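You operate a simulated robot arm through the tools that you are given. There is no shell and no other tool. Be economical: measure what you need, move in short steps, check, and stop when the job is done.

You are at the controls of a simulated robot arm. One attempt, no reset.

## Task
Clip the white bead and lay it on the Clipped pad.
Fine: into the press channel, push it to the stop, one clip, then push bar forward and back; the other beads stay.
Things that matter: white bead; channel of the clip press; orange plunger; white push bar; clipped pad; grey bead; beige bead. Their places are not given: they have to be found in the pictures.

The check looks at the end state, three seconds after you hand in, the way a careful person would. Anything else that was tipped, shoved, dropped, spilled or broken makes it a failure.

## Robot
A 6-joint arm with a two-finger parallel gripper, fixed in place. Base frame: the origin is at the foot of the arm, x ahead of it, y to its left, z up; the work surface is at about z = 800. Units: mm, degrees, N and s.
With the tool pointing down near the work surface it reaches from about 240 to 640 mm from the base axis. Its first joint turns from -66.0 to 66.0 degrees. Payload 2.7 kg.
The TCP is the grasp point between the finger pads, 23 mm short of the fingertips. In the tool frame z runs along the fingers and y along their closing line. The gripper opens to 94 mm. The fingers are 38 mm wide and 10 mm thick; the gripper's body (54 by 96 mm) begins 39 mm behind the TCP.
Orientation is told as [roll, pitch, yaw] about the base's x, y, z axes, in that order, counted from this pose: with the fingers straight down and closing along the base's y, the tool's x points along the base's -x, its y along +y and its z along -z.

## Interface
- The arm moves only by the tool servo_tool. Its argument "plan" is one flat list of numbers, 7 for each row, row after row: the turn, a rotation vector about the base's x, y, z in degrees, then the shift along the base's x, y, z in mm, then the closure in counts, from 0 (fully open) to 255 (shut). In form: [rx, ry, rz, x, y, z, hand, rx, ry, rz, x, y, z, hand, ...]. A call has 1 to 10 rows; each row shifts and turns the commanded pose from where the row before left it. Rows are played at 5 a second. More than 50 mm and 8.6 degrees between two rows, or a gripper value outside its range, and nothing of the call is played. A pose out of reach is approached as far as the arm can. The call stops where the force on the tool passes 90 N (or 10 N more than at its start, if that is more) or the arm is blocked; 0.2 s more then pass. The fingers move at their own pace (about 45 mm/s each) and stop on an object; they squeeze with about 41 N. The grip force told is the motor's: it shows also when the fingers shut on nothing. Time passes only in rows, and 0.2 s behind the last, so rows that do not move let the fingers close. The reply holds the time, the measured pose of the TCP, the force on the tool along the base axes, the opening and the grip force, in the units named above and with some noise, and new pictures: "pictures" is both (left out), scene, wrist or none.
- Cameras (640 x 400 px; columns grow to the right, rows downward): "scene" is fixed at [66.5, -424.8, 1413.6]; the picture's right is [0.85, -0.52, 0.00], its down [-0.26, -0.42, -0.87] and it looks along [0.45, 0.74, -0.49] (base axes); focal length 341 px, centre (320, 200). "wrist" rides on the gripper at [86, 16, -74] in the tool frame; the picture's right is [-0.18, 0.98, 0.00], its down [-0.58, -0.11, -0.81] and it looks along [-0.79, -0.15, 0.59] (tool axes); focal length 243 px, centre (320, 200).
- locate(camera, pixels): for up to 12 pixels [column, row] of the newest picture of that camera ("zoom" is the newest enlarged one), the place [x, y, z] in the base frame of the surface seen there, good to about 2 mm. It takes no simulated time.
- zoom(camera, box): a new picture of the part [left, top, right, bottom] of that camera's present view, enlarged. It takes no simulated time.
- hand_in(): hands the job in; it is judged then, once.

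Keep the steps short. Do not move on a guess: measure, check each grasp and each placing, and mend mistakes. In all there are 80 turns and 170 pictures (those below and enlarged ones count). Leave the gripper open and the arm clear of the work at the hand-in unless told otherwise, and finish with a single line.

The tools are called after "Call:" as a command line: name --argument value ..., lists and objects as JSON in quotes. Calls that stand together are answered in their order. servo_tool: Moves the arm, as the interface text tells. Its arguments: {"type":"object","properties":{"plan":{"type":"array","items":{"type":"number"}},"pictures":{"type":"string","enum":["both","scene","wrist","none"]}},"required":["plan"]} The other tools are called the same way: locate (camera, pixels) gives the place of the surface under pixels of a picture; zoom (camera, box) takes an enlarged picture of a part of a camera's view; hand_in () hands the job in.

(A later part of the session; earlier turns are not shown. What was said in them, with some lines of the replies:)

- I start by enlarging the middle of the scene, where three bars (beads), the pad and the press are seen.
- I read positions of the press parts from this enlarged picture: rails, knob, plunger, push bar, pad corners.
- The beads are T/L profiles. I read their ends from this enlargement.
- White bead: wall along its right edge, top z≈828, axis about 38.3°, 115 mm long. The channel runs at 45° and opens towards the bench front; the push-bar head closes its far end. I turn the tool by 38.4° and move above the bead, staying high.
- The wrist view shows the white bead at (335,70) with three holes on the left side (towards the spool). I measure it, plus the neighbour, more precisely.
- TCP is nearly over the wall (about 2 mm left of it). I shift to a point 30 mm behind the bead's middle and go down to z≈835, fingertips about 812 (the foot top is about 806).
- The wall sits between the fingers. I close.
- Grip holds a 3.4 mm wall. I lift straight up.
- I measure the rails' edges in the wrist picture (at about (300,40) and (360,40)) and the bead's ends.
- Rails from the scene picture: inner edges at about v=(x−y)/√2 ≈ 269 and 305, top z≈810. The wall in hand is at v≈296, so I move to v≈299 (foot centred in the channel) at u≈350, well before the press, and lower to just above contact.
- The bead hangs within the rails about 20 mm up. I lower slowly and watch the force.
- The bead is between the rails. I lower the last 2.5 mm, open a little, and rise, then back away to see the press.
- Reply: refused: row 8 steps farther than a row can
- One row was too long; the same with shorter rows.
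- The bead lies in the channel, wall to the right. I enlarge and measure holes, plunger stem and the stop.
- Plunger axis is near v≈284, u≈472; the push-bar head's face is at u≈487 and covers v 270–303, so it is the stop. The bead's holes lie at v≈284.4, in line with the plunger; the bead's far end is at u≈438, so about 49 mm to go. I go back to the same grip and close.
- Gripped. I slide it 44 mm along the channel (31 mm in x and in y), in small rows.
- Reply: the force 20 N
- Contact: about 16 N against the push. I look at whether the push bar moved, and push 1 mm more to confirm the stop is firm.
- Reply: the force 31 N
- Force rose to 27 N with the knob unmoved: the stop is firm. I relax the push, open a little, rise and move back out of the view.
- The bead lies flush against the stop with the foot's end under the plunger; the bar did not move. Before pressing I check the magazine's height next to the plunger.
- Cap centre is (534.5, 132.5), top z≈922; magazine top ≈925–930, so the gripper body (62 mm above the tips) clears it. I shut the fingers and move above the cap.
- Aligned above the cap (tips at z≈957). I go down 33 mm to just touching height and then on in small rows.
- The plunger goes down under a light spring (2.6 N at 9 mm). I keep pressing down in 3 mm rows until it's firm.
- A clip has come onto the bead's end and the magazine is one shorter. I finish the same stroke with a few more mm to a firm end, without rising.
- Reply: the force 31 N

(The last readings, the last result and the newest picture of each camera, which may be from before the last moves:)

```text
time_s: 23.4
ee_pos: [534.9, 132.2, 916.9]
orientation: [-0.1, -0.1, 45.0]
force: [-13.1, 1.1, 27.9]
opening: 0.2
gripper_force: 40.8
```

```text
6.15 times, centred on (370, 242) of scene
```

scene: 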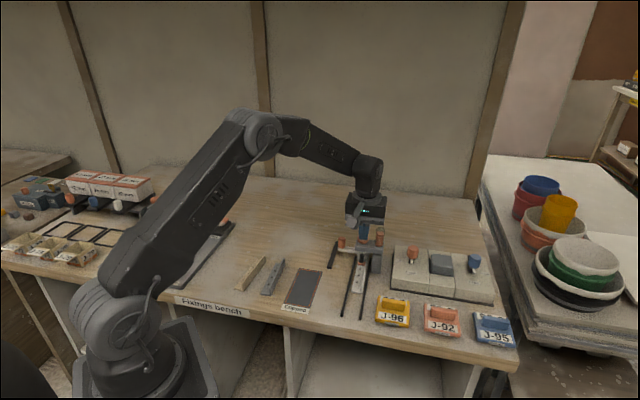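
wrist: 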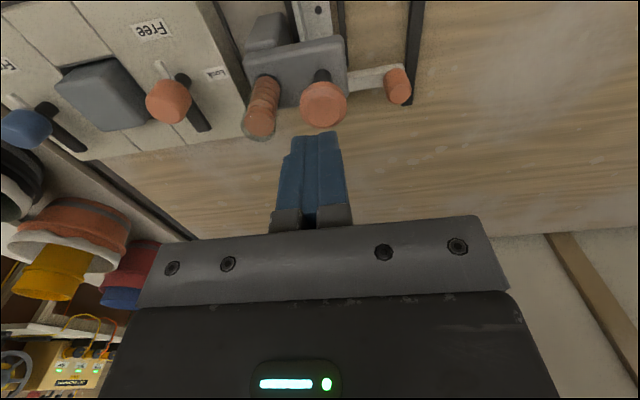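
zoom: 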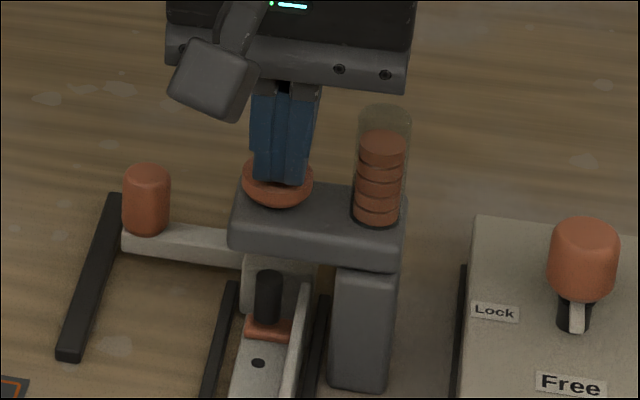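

Firm at 28 N, clip seated. I rise straight up and step aside to the left for a look.

Call:
servo_tool --plan '[0, 0, 0, 0, 0, 15, 255, 0, 0, 0, 0, 0, 30, 255, 0, 0, 0, 0, 0, 35, 255, 0, 0, 0, -28, 28, 0, 200, 0, 0, 0, -28, 28, 0, 146, 0, 0, 0, -28, 28, 0, 146, 0, 0, 0, -28, 28, 0, 146]' --pictures "scene"

Call:
zoom --camera "scene" --box '[320, 222, 400, 272]'

Call:
locate --camera "zoom" --pixels '[[172, 122], [172, 138], [145, 150], [202, 150], [172, 200], [160, 215], [280, 215]]'

```text
time_s: 25.0
ee_pos: [422.9, 243.1, 995.9]
orientation: [0.0, 0.0, 45.0]
force: [0.2, 0.7, -0.3]
opening: 40.0
gripper_force: 0.0
```

scene: 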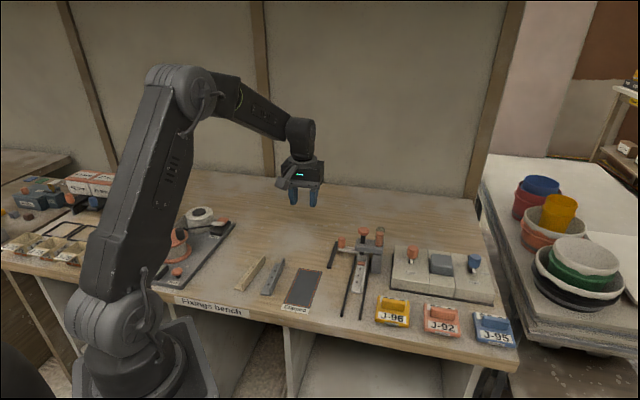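

```text
8.00 times, centred on (360, 247) of scene
```

zoom: 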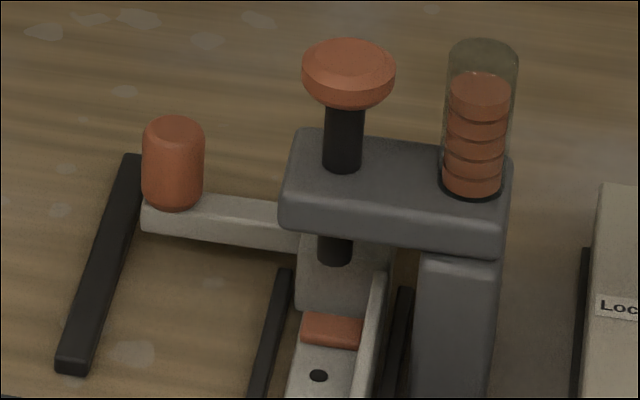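

```text
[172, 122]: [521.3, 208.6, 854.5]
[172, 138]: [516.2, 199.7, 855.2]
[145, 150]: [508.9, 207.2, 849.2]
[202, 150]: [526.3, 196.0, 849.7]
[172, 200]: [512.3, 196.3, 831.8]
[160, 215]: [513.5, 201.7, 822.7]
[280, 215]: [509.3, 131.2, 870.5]
```

One clip sits on the bead's end and the plunger is back up. Knob centre: (518.7, 204.2), z 826–855, bar top ≈824. I bring the open fingers (40 mm) around the knob.

Call:
servo_tool --plan '[0, 0, 0, 32, -13, -32, 146, 0, 0, 0, 32, -13, -32, 146, 0, 0, 0, 31.8, -12.9, -25, 146, 0, 0, 0, 0, 0, 0, 146]' --pictures "both"

Call:
zoom --camera "scene" --box '[310, 210, 400, 272]'

```text
time_s: 26.0
ee_pos: [518.1, 205.0, 906.5]
orientation: [0.0, 0.0, 45.0]
force: [0.8, 0.8, -1.3]
opening: 40.4
gripper_force: 0.0
```

scene: 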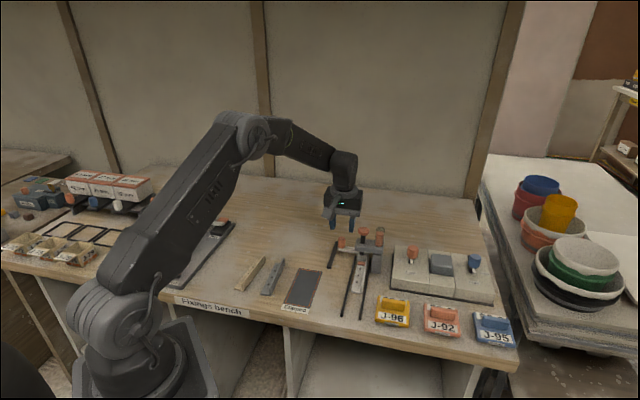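
wrist: 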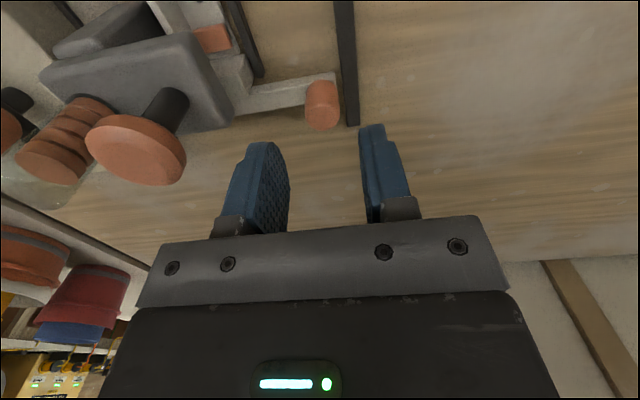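

```text
6.45 times, centred on (355, 241) of scene
```

zoom: 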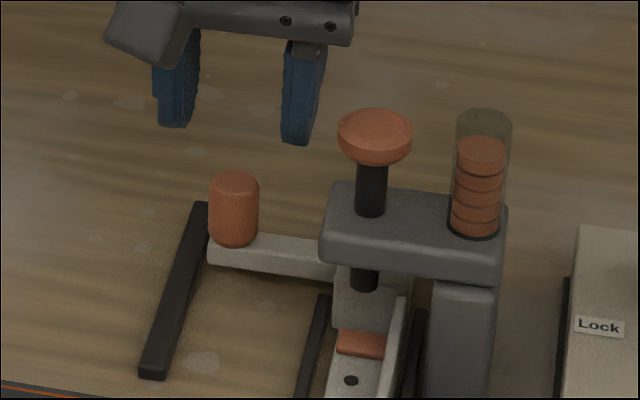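

At this turn the gripper body would brush the plunger cap when moving forward along the channel. I rise and turn by −90° so the fingers close along the bar's travel and the narrow side faces the press.

Call:
servo_tool --plan '[0, 0, -8.2, -8, 8, 35, 146, 0, 0, -8.2, 0, 0, 10, 146, 0, 0, -8.2, 0, 0, 0, 146, 0, 0, -8.2, 0, 0, 0, 146, 0, 0, -8.2, 0, 0, 0, 146, 0, 0, -8.2, 0, 0, 0, 146, 0, 0, -8.2, 0, 0, 0, 146, 0, 0, -8.2, 0, 0, 0, 146, 0, 0, -8.2, 0, 0, 0, 146, 0, 0, -8.2, 0, 0, 0, 146]' --pictures "none"

Call:
servo_tool --plan '[0, 0, -8, 8, -8, 0, 146, 0, 0, 0, 0, 0, -30, 146, 0, 0, 0, 0, 0, -20, 146, 0, 0, 0, 0, 0, 0, 146]' --pictures "both"

Call:
zoom --camera "scene" --box '[310, 210, 400, 272]'

```text
time_s: 28.2
ee_pos: [509.7, 213.7, 951.9]
orientation: [0.0, 0.0, -37.2]
force: [0.1, -1.0, -0.3]
opening: 40.3
gripper_force: 0.0
```

```text
time_s: 29.2
ee_pos: [518.4, 205.7, 902.4]
orientation: [0.0, 0.0, -45.0]
force: [-0.7, -0.2, -0.1]
opening: 39.9
gripper_force: 0.1
```

scene: 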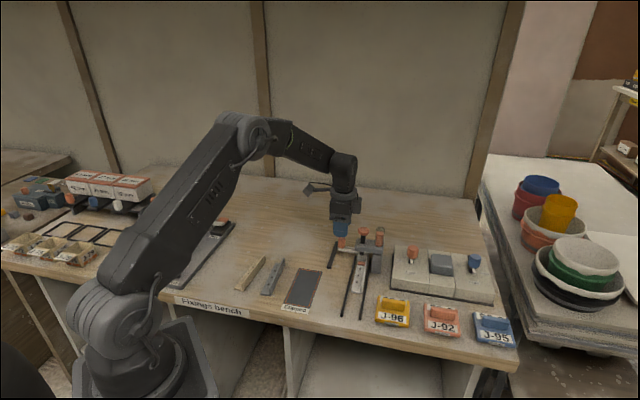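
wrist: 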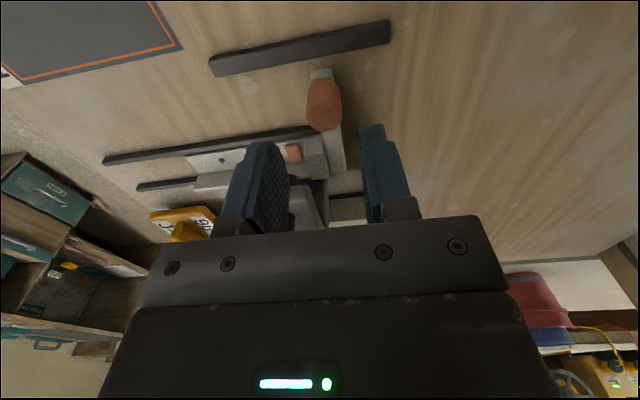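

```text
6.45 times, centred on (355, 241) of scene
```

zoom: 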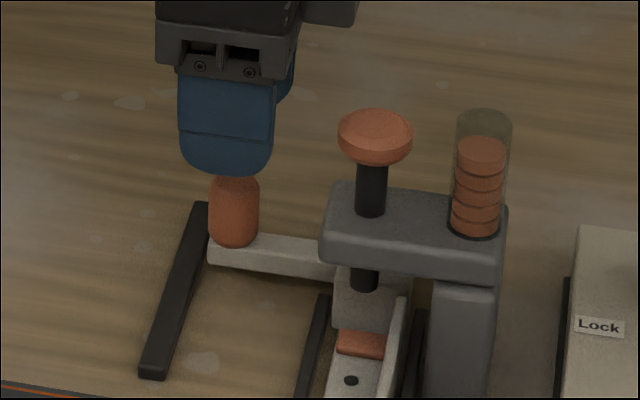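

Fingers straddle the knob front and back. I lower to z≈852 and close.

Call:
servo_tool --plan '[0, 0, 0, 0, -0.5, -25, 146, 0, 0, 0, 0, 0, -20, 146, 0, 0, 0, 0, 0, -5, 146, 0, 0, 0, 0, 0, 0, 255, 0, 0, 0, 0, 0, 0, 255, 0, 0, 0, 0, 0, 0, 255]' --pictures "both"

Call:
zoom --camera "scene" --box '[310, 220, 400, 282]'

```text
time_s: 30.6
ee_pos: [518.4, 203.7, 852.2]
orientation: [-0.1, 0.1, -45.1]
force: [-1.5, -0.1, -1.9]
opening: 20.9
gripper_force: 45.2
```

scene: 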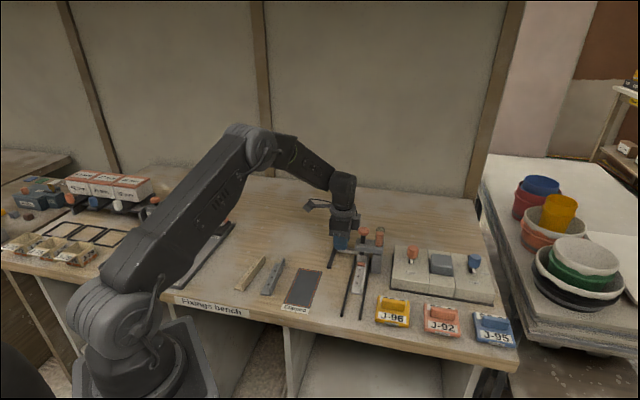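
wrist: 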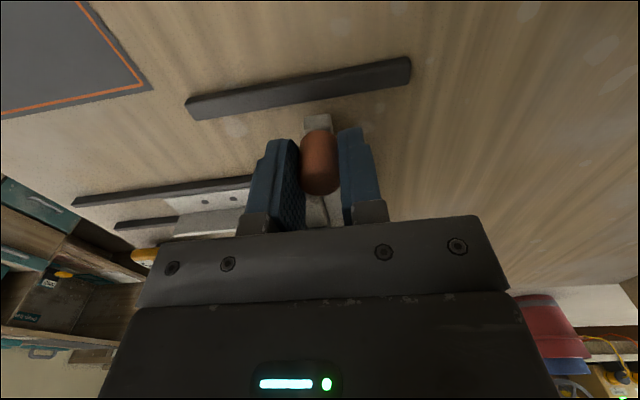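

```text
6.45 times, centred on (355, 251) of scene
```

zoom: 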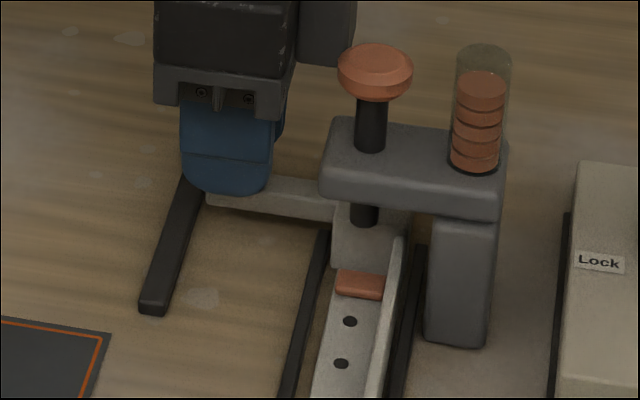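

Knob held (20.9 mm). I push the bar forward (along the channel towards the bench front) 20 mm first, watching force.

Call:
servo_tool --plan '[0, 0, 0, -3.5, -3.5, 0, 255, 0, 0, 0, -3.5, -3.5, 0, 255, 0, 0, 0, -3.5, -3.5, 0, 255, 0, 0, 0, -3.5, -3.5, 0, 255]' --pictures "scene"

Call:
zoom --camera "scene" --box '[310, 220, 400, 282]'

```text
time_s: 31.6
ee_pos: [504.2, 192.3, 852.4]
orientation: [0.3, -0.3, -44.7]
force: [14.4, 17.2, -11.9]
opening: 21.2
gripper_force: 45.2
```

scene: 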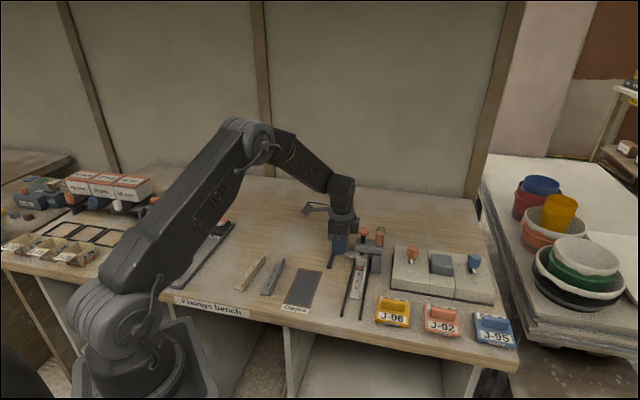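

```text
6.45 times, centred on (355, 251) of scene
```

zoom: 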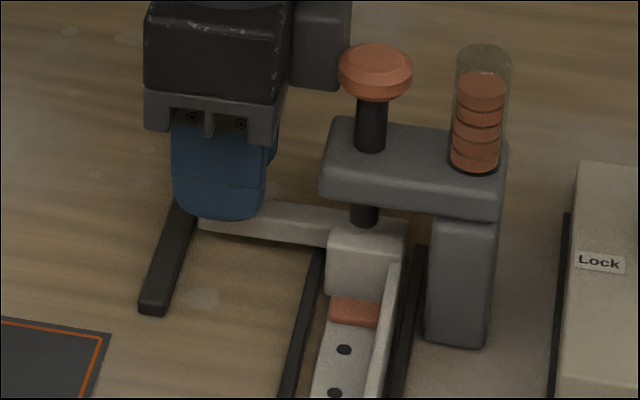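

The bar moves, pushing the clipped bead forward against about 22 N. I continue 20 mm.

Call:
servo_tool --plan '[0, 0, 0, -3.5, -3.5, 0, 255, 0, 0, 0, -3.5, -3.5, 0, 255, 0, 0, 0, -3.5, -3.5, 0, 255, 0, 0, 0, -3.5, -3.5, 0, 255, 0, 0, 0, 0, 0, 0, 255]' --pictures "scene"

Call:
zoom --camera "scene" --box '[310, 225, 410, 300]'

```text
time_s: 32.8
ee_pos: [489.2, 178.5, 852.1]
orientation: [0.0, 0.1, -45.1]
force: [-9.1, 17.7, 1.7]
opening: 21.2
gripper_force: 45.6
```

scene: 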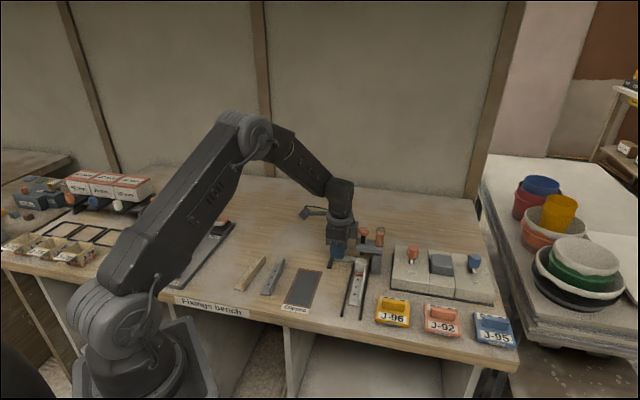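

```text
5.33 times, centred on (360, 262) of scene
```

zoom: 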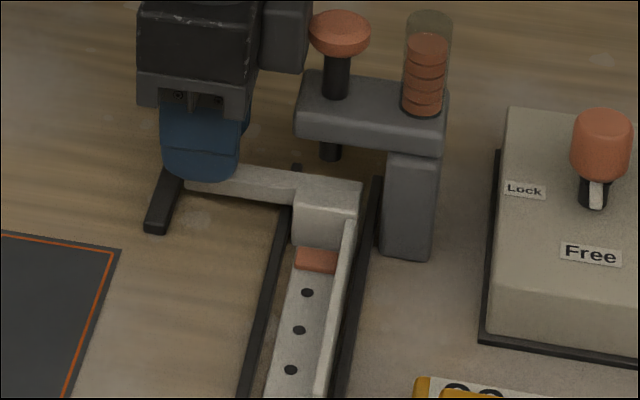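

39 mm so far, no hard end yet. I continue 20 mm more.

Call:
servo_tool --plan '[0, 0, 0, -3.5, -3.5, 0, 255, 0, 0, 0, -3.5, -3.5, 0, 255, 0, 0, 0, -3.5, -3.5, 0, 255, 0, 0, 0, -3.5, -3.5, 0, 255, 0, 0, 0, 0, 0, 0, 255]' --pictures "scene"

Call:
zoom --camera "scene" --box '[310, 240, 410, 325]'

```text
time_s: 34.0
ee_pos: [475.8, 162.5, 852.1]
orientation: [0.0, 0.0, -45.1]
force: [-5.8, 19.5, 1.6]
opening: 21.0
gripper_force: 44.8
```

scene: 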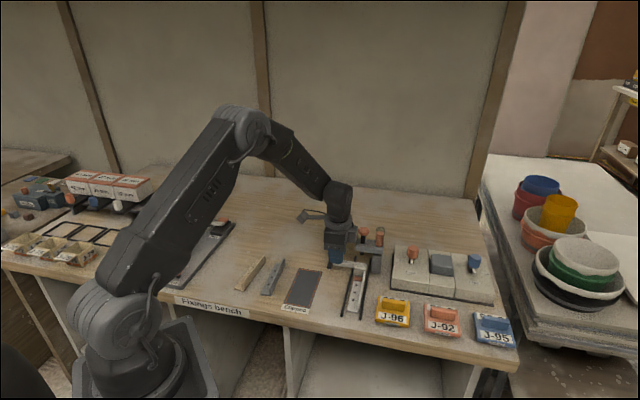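

```text
4.71 times, centred on (360, 282) of scene
```

zoom: 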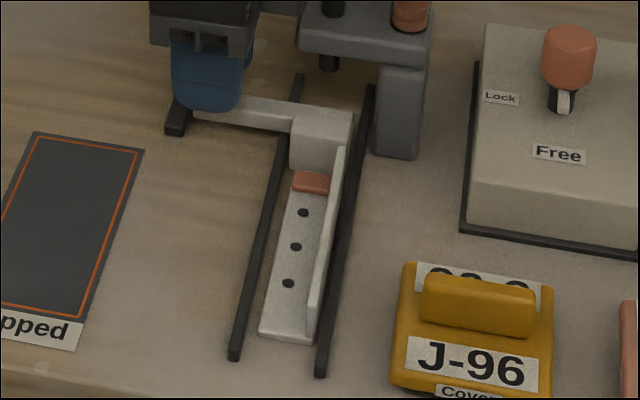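

60 mm so far. The guide ends about 13 mm further; I try up to 12 mm more in small rows to find the forward end.

Call:
servo_tool --plan '[0, 0, 0, -2.1, -2.1, 0, 255, 0, 0, 0, -2.1, -2.1, 0, 255, 0, 0, 0, -2.1, -2.1, 0, 255, 0, 0, 0, -2.1, -2.1, 0, 255, 0, 0, 0, 0, 0, 0, 255]' --pictures "scene"

Call:
zoom --camera "scene" --box '[310, 240, 410, 325]'

```text
time_s: 35.2
ee_pos: [475.4, 162.7, 853.6]
orientation: [1.5, -0.6, -44.6]
force: [43.3, 55.4, -33.9]
opening: 21.8
gripper_force: 45.6
```

scene: 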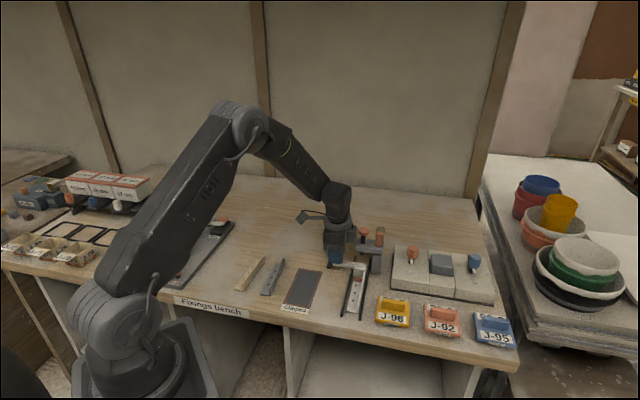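

```text
4.71 times, centred on (360, 282) of scene
```

zoom: 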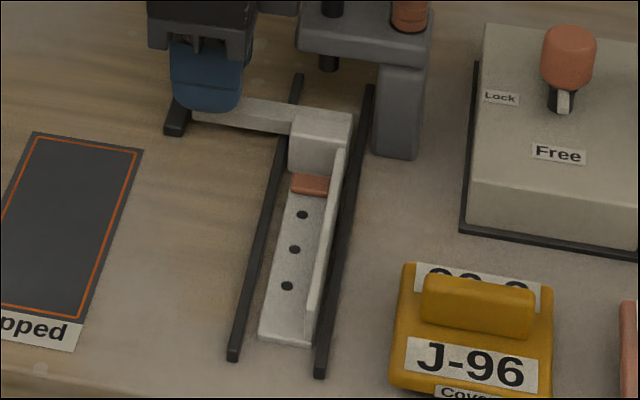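

Hard forward end (about 60 mm stroke, force jumped to 70 N). Now I draw the bar back to where it was (+50.4 mm in x and y).

Call:
servo_tool --plan '[0, 0, 0, 5.6, 5.6, 0, 255, 0, 0, 0, 5.6, 5.6, 0, 255, 0, 0, 0, 5.6, 5.6, 0, 255, 0, 0, 0, 5.6, 5.6, 0, 255, 0, 0, 0, 5.6, 5.6, 0, 255, 0, 0, 0, 5.6, 5.6, 0, 255, 0, 0, 0, 5.6, 5.6, 0, 255, 0, 0, 0, 5.6, 5.6, 0, 255, 0, 0, 0, 5.6, 5.6, 0, 255, 0, 0, 0, 0, 0, 0, 255]' --pictures "scene"

Call:
zoom --camera "scene" --box '[310, 225, 410, 310]'

```text
time_s: 37.4
ee_pos: [517.0, 205.3, 851.3]
orientation: [0.0, 0.1, -44.9]
force: [-15.7, 15.6, -9.7]
opening: 21.1
gripper_force: 45.0
```

scene: 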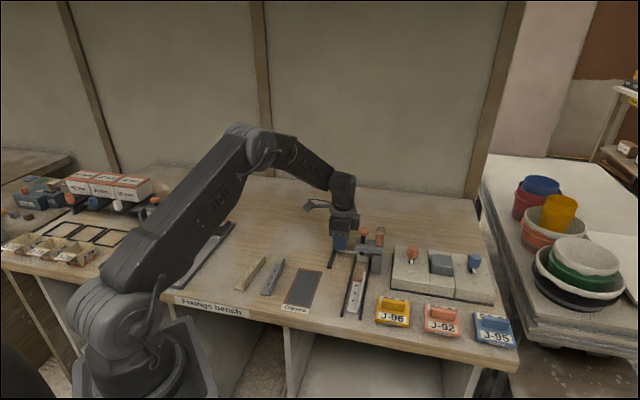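

```text
4.71 times, centred on (360, 268) of scene
```

zoom: 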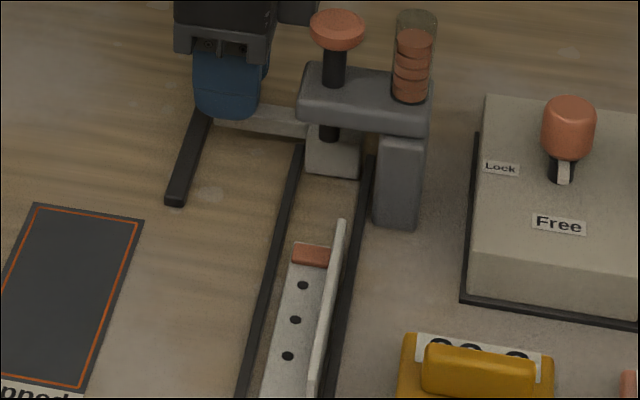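

The bar is back at its start, the clipped bead stays forward in the channel. I nudge 2 mm more back to be sure it is home and relieve the side force.

Call:
servo_tool --plan '[0, 0, 0, 0.3, 1.5, 0, 255, 0, 0, 0, 0.3, 1.5, 0, 255, 0, 0, 0, 0, 0, 0, 255]' --pictures "none"

```text
time_s: 38.2
ee_pos: [518.3, 206.1, 851.3]
orientation: [-0.1, 0.1, -45.1]
force: [-7.4, 8.4, -19.8]
opening: 20.9
gripper_force: 45.4
```

Call:
servo_tool --plan '[0, 0, 0, 0.8, 0.8, 0, 255, 0, 0, 0, 0.8, 0.8, 0, 255, 0, 0, 0, 0, 0, 0, 255]' --pictures "none"

```text
time_s: 39.0
ee_pos: [520.5, 207.7, 851.0]
orientation: [-0.1, 0.0, -45.0]
force: [-8.2, 0.3, -18.9]
opening: 21.1
gripper_force: 45.1
```

I let go, rise, and compare the knob's position with the first measurement.

Call:
servo_tool --plan '[0, 0, 0, 0, 0, 0, 146, 0, 0, 0, 0, 0, 0, 146, 0, 0, 0, 0, 0, 40, 146, 0, 0, 0, 0, 0, 45, 146, 0, 0, 0, -30, 30, 15, 146, 0, 0, 0, -30, 30, 0, 146, 0, 0, 0, -30, 30, 0, 146]' --pictures "scene"

Call:
zoom --camera "scene" --box '[320, 222, 400, 272]'

Call:
locate --camera "zoom" --pixels '[[172, 122], [172, 138], [145, 150], [202, 150], [172, 200], [160, 215], [340, 290], [340, 250]]'

Call:
zoom --camera "scene" --box '[330, 260, 390, 325]'

```text
time_s: 40.6
ee_pos: [429.3, 297.8, 951.8]
orientation: [0.0, 0.0, -44.9]
force: [-0.4, 0.2, -0.8]
opening: 40.1
gripper_force: 0.0
```

scene: 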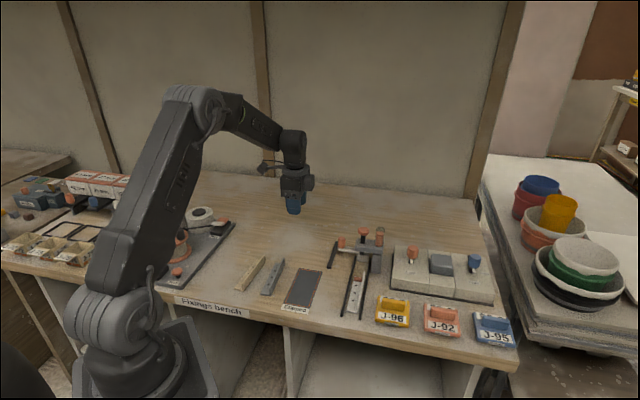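

```text
8.00 times, centred on (360, 247) of scene
```

zoom: 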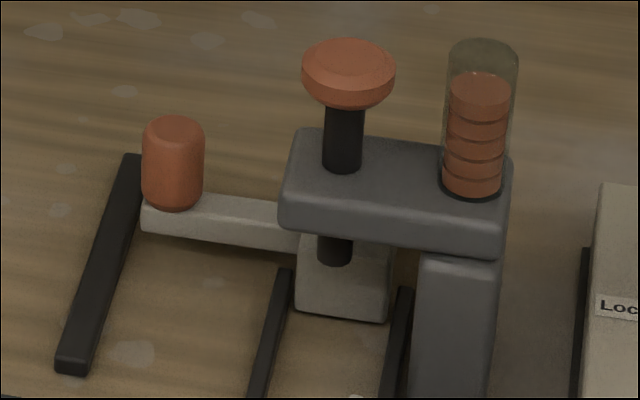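

```text
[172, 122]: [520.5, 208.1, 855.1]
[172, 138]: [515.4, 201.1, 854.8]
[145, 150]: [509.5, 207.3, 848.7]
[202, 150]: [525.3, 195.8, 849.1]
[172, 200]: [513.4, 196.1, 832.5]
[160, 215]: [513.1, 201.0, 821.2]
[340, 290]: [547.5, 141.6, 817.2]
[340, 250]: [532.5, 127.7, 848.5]
```

```text
6.15 times, centred on (360, 292) of scene
```

zoom: 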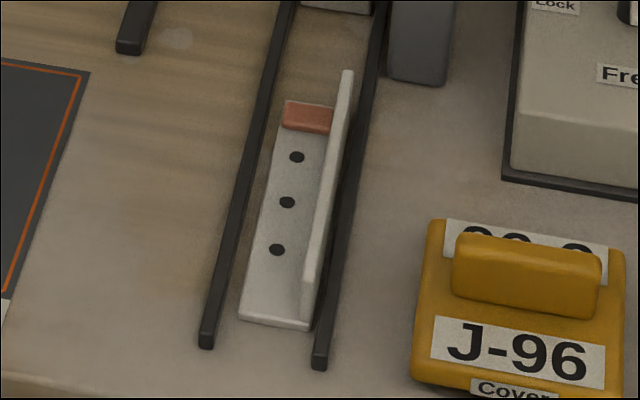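

The knob and bar are exactly at their start place. Next I measure the clipped bead and the pad.

Call:
locate --camera "zoom" --pixels '[[347, 73], [308, 276], [240, 317], [310, 328], [287, 102], [297, 157], [277, 249], [305, 118], [330, 170]]'

Call:
zoom --camera "scene" --box '[265, 260, 335, 320]'

Call:
locate --camera "zoom" --pixels '[[320, 200], [250, 200], [390, 200], [320, 120], [320, 280]]'

```text
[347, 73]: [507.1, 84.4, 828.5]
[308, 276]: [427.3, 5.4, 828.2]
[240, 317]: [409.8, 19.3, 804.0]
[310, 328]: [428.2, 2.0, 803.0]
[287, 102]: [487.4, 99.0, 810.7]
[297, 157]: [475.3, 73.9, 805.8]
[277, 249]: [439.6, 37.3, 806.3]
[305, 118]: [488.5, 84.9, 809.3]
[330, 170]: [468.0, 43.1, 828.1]
```

```text
6.67 times, centred on (300, 290) of scene
```

zoom: 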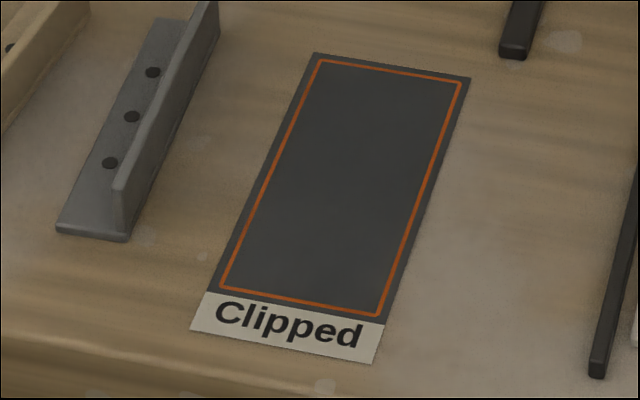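

```text
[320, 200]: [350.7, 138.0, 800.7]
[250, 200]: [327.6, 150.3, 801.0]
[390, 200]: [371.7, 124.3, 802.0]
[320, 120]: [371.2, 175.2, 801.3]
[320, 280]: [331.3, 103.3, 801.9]
```

Call:
locate --camera "zoom" --pixels '[[318, 60], [461, 83], [378, 316], [220, 287], [314, 52], [470, 78], [386, 324], [209, 291]]'

```text
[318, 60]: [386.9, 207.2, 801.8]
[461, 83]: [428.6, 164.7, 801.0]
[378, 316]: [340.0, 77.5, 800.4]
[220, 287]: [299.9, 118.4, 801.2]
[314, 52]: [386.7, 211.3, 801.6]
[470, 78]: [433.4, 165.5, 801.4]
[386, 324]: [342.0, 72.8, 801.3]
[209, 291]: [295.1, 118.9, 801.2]
```

The pad's orange frame: centre (363.9, 142.0), 124 × 58 mm, axis also 45°. The bead (117 mm) fits along it. I turn back to +45° while moving over the bead's middle (467.7, 44.2).

Call:
servo_tool --plan '[0, 0, 8.2, 3.5, -23, 0, 200, 0, 0, 8.2, 3.5, -23, 0, 200, 0, 0, 8.2, 3.5, -23, 0, 200, 0, 0, 8.2, 3.5, -23, 0, 200, 0, 0, 8.2, 3.5, -23, 0, 200, 0, 0, 8.2, 3.5, -23, 0, 200, 0, 0, 8.2, 3.5, -23, 0, 200, 0, 0, 8.2, 3.5, -23, 0, 200, 0, 0, 8.2, 3.5, -23, 0, 200, 0, 0, 8.2, 3.5, -23, 0, 200]' --pictures "none"

Call:
servo_tool --plan '[0, 0, 8, 3.4, -23.5, 0, 200, 0, 0, 0, 0, 0, -30, 200, 0, 0, 0, 0, 0, -30, 200, 0, 0, 0, 0, 0, 0, 200]' --pictures "both"

Call:
zoom --camera "scene" --box '[320, 250, 410, 325]'

```text
time_s: 42.8
ee_pos: [464.3, 69.6, 952.5]
orientation: [0.0, 0.1, 37.1]
force: [-0.4, 0.4, 0.2]
opening: 20.0
gripper_force: 0.1
```

```text
time_s: 43.8
ee_pos: [468.2, 45.7, 891.8]
orientation: [0.0, 0.0, 45.0]
force: [-0.9, 0.1, -0.2]
opening: 20.4
gripper_force: 0.1
```

scene: 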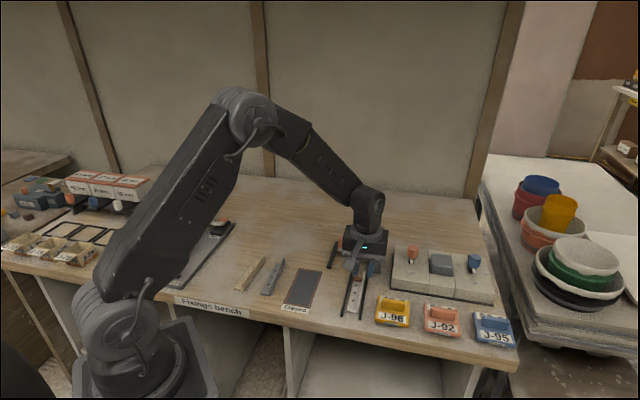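
wrist: 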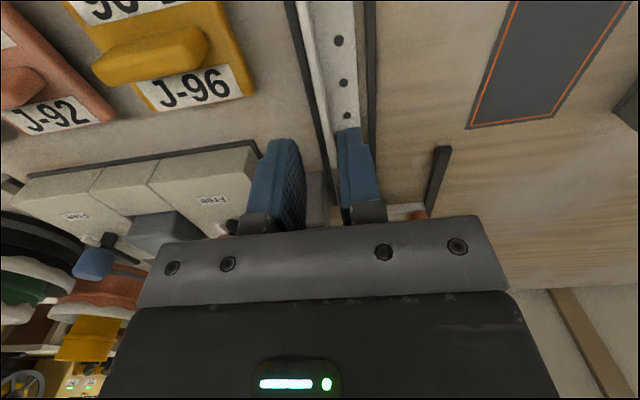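

```text
5.33 times, centred on (365, 288) of scene
```

zoom: 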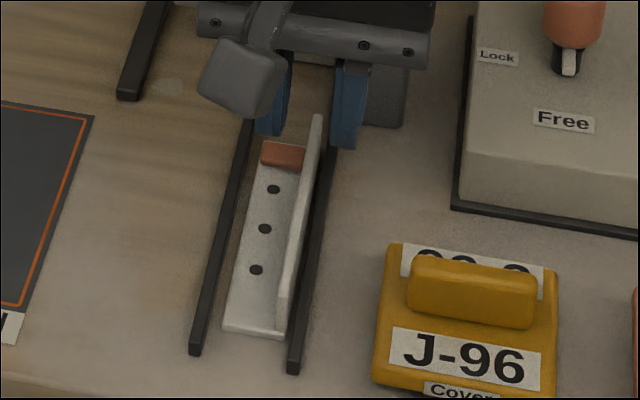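

Aligned over the wall. I lower 56 mm and close.

Call:
servo_tool --plan '[0, 0, 0, 0, 0, -30, 200, 0, 0, 0, 0, 0, -20, 200, 0, 0, 0, 0, 0, -6, 200, 0, 0, 0, 0, 0, 0, 255, 0, 0, 0, 0, 0, 0, 255, 0, 0, 0, 0, 0, 0, 255]' --pictures "scene"

Call:
zoom --camera "scene" --box '[320, 250, 410, 325]'

```text
time_s: 45.2
ee_pos: [468.7, 45.9, 835.5]
orientation: [-0.1, -0.1, 45.0]
force: [0.3, -0.6, 0.3]
opening: 3.7
gripper_force: 41.2
```

scene: 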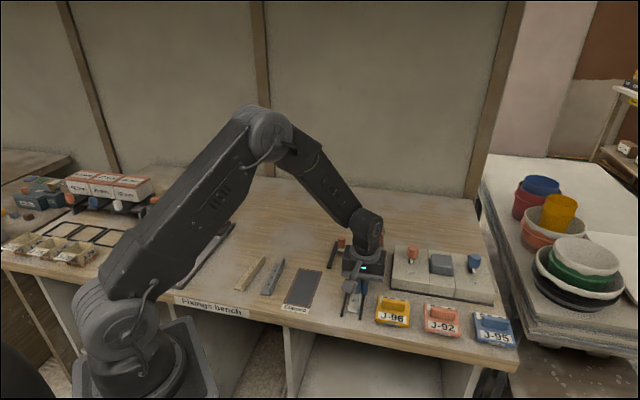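

```text
5.33 times, centred on (365, 288) of scene
```

zoom: 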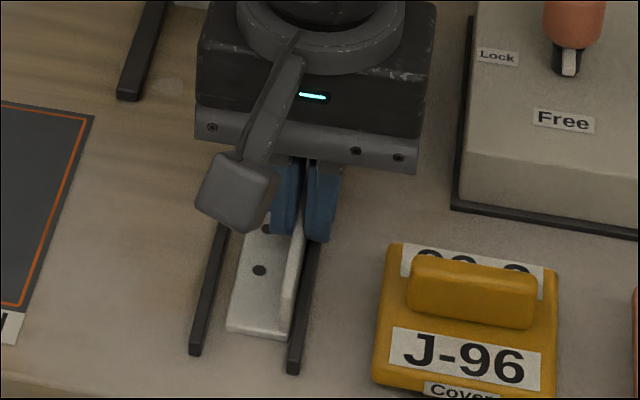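

Gripped. I lift 85 mm and carry it over the pad.

Call:
servo_tool --plan '[0, 0, 0, 0, 0, 20, 255, 0, 0, 0, 0, 0, 35, 255, 0, 0, 0, 0, 0, 30, 255, 0, 0, 0, -24, 22.5, 0, 255, 0, 0, 0, -24, 22.5, 0, 255, 0, 0, 0, -24, 22.5, 0, 255, 0, 0, 0, -24, 22.5, 0, 255, 0, 0, 0, 0, 0, -35, 255, 0, 0, 0, 0, 0, 0, 255]' --pictures "both"

Call:
zoom --camera "scene" --box '[260, 240, 350, 315]'

```text
time_s: 47.2
ee_pos: [373.3, 136.1, 885.3]
orientation: [0.0, 0.0, 44.9]
force: [0.9, 0.4, -0.2]
opening: 3.5
gripper_force: 41.1
```

scene: 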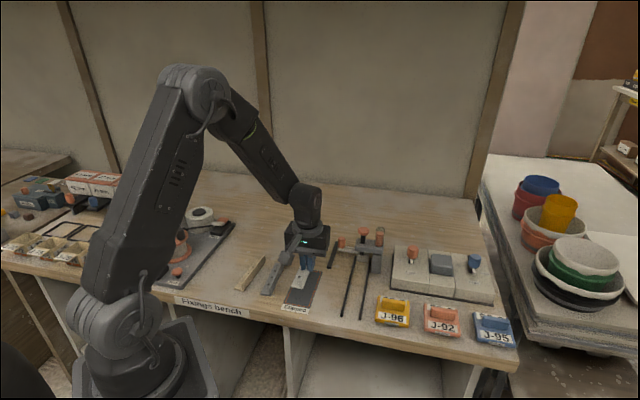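
wrist: 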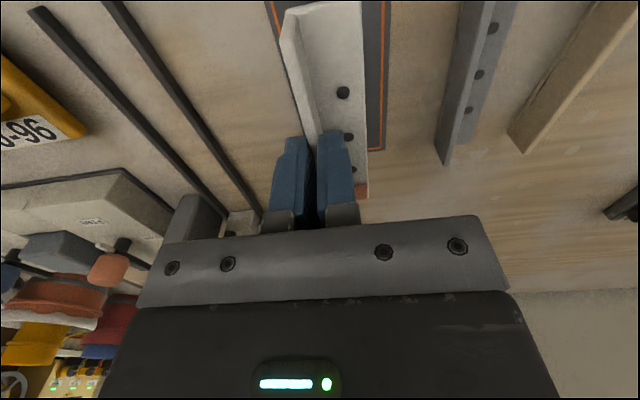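

```text
5.33 times, centred on (305, 278) of scene
```

zoom: 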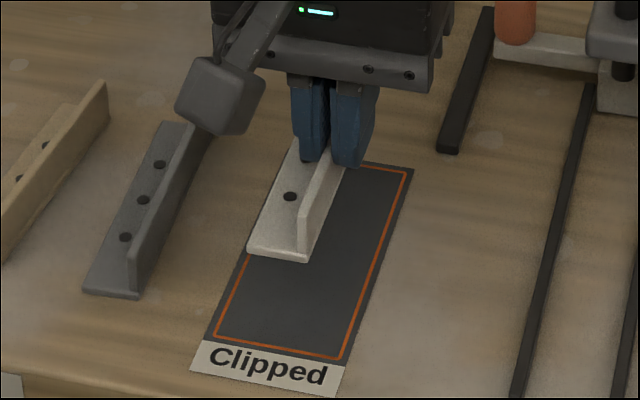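

Call:
locate --camera "zoom" --pixels '[[251, 250], [305, 259], [303, 218], [306, 240], [280, 240]]'

```text
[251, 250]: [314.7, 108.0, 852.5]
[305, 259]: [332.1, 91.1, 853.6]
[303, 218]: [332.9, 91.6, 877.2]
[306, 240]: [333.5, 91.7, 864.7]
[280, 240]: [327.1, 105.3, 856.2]
```

The bead spans u≈299–416 and v≈146–170, inside the frame (295–420, 128–186). I lower it to just above contact, then gently down.

Call:
servo_tool --plan '[0, 0, 0, 0, 0, -25, 255, 0, 0, 0, 0, 0, -18, 255, 0, 0, 0, 0, 0, -4, 255, 0, 0, 0, 0, 0, -1, 255, 0, 0, 0, 0, 0, 0, 255]' --pictures "scene"

Call:
zoom --camera "scene" --box '[260, 240, 350, 315]'

```text
time_s: 48.4
ee_pos: [372.7, 135.0, 839.1]
orientation: [0.0, 0.1, 45.0]
force: [0.6, 0.2, -0.4]
opening: 3.7
gripper_force: 41.6
```

scene: 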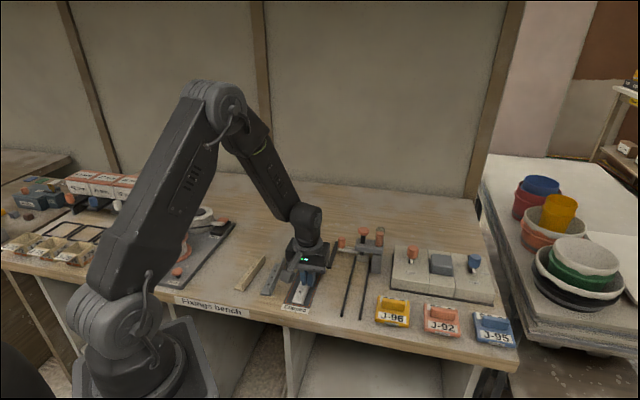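

```text
5.33 times, centred on (305, 278) of scene
```

zoom: 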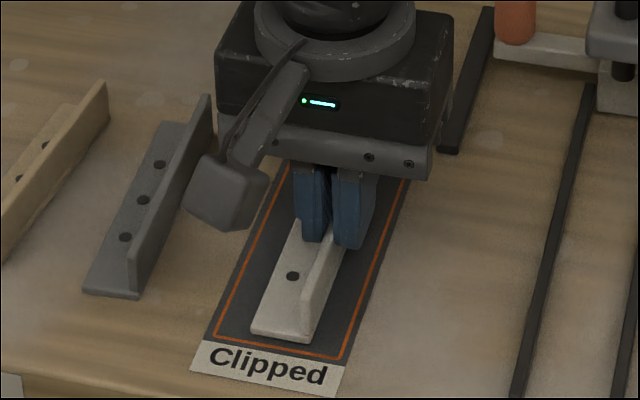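

Well within the frame. I lower by 1 mm rows until a slight contact force.

Call:
servo_tool --plan '[0, 0, 0, 0, 0, -1, 255, 0, 0, 0, 0, 0, -1, 255, 0, 0, 0, 0, 0, -0.7, 255, 0, 0, 0, 0, 0, 0, 255]' --pictures "none"

```text
time_s: 49.4
ee_pos: [373.0, 135.3, 835.6]
orientation: [0.1, 0.1, 45.1]
force: [-0.8, -0.7, 5.0]
opening: 3.6
gripper_force: 40.8
```

Light contact (5 N). I open a little, rise straight up, and move back.

Call:
servo_tool --plan '[0, 0, 0, 0, 0, 0, 205, 0, 0, 0, 0, 0, 0, 205, 0, 0, 0, 0, 0, 10, 205, 0, 0, 0, 0, 0, 35, 205, 0, 0, 0, 0, 0, 45, 205, 0, 0, 0, 0, 0, 45, 100, 0, 0, 0, -10, 30, 35, 0, 0, 0, 0, -10, 35, 30, 0, 0, 0, 0, -10, 35, 30, 0, 0, 0, 0, 0, 0, 0, 0]' --pictures "scene"

Call:
zoom --camera "scene" --box '[225, 220, 405, 325]'

Call:
zoom --camera "scene" --box '[265, 255, 335, 315]'

```text
time_s: 51.6
ee_pos: [342.7, 235.7, 1065.7]
orientation: [0.0, 0.0, 45.0]
force: [-0.5, 0.6, -0.8]
opening: 93.9
gripper_force: 0.2
```

scene: 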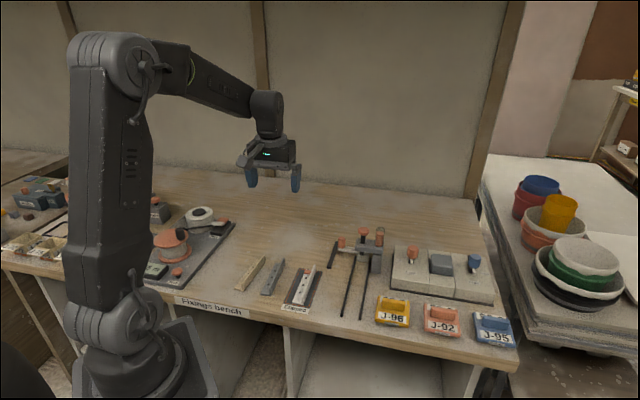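

```text
3.56 times, centred on (315, 272) of scene
```

zoom: 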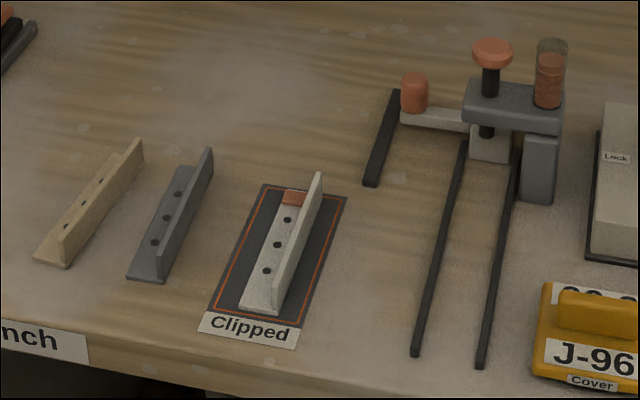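

```text
6.67 times, centred on (300, 285) of scene
```

zoom: 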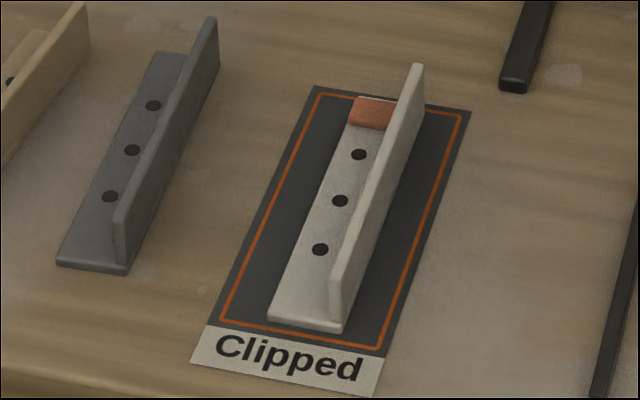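

The white bead, with one clip, lies inside the orange frame. Grey and beige are where they were, the push bar is home, and the gripper is open and clear. I hand in.

Call:
hand_in

```text
The job is handed in.
```

The white bead has one clip and lies on the Clipped pad; the push bar is back at its start and the other beads were not moved.
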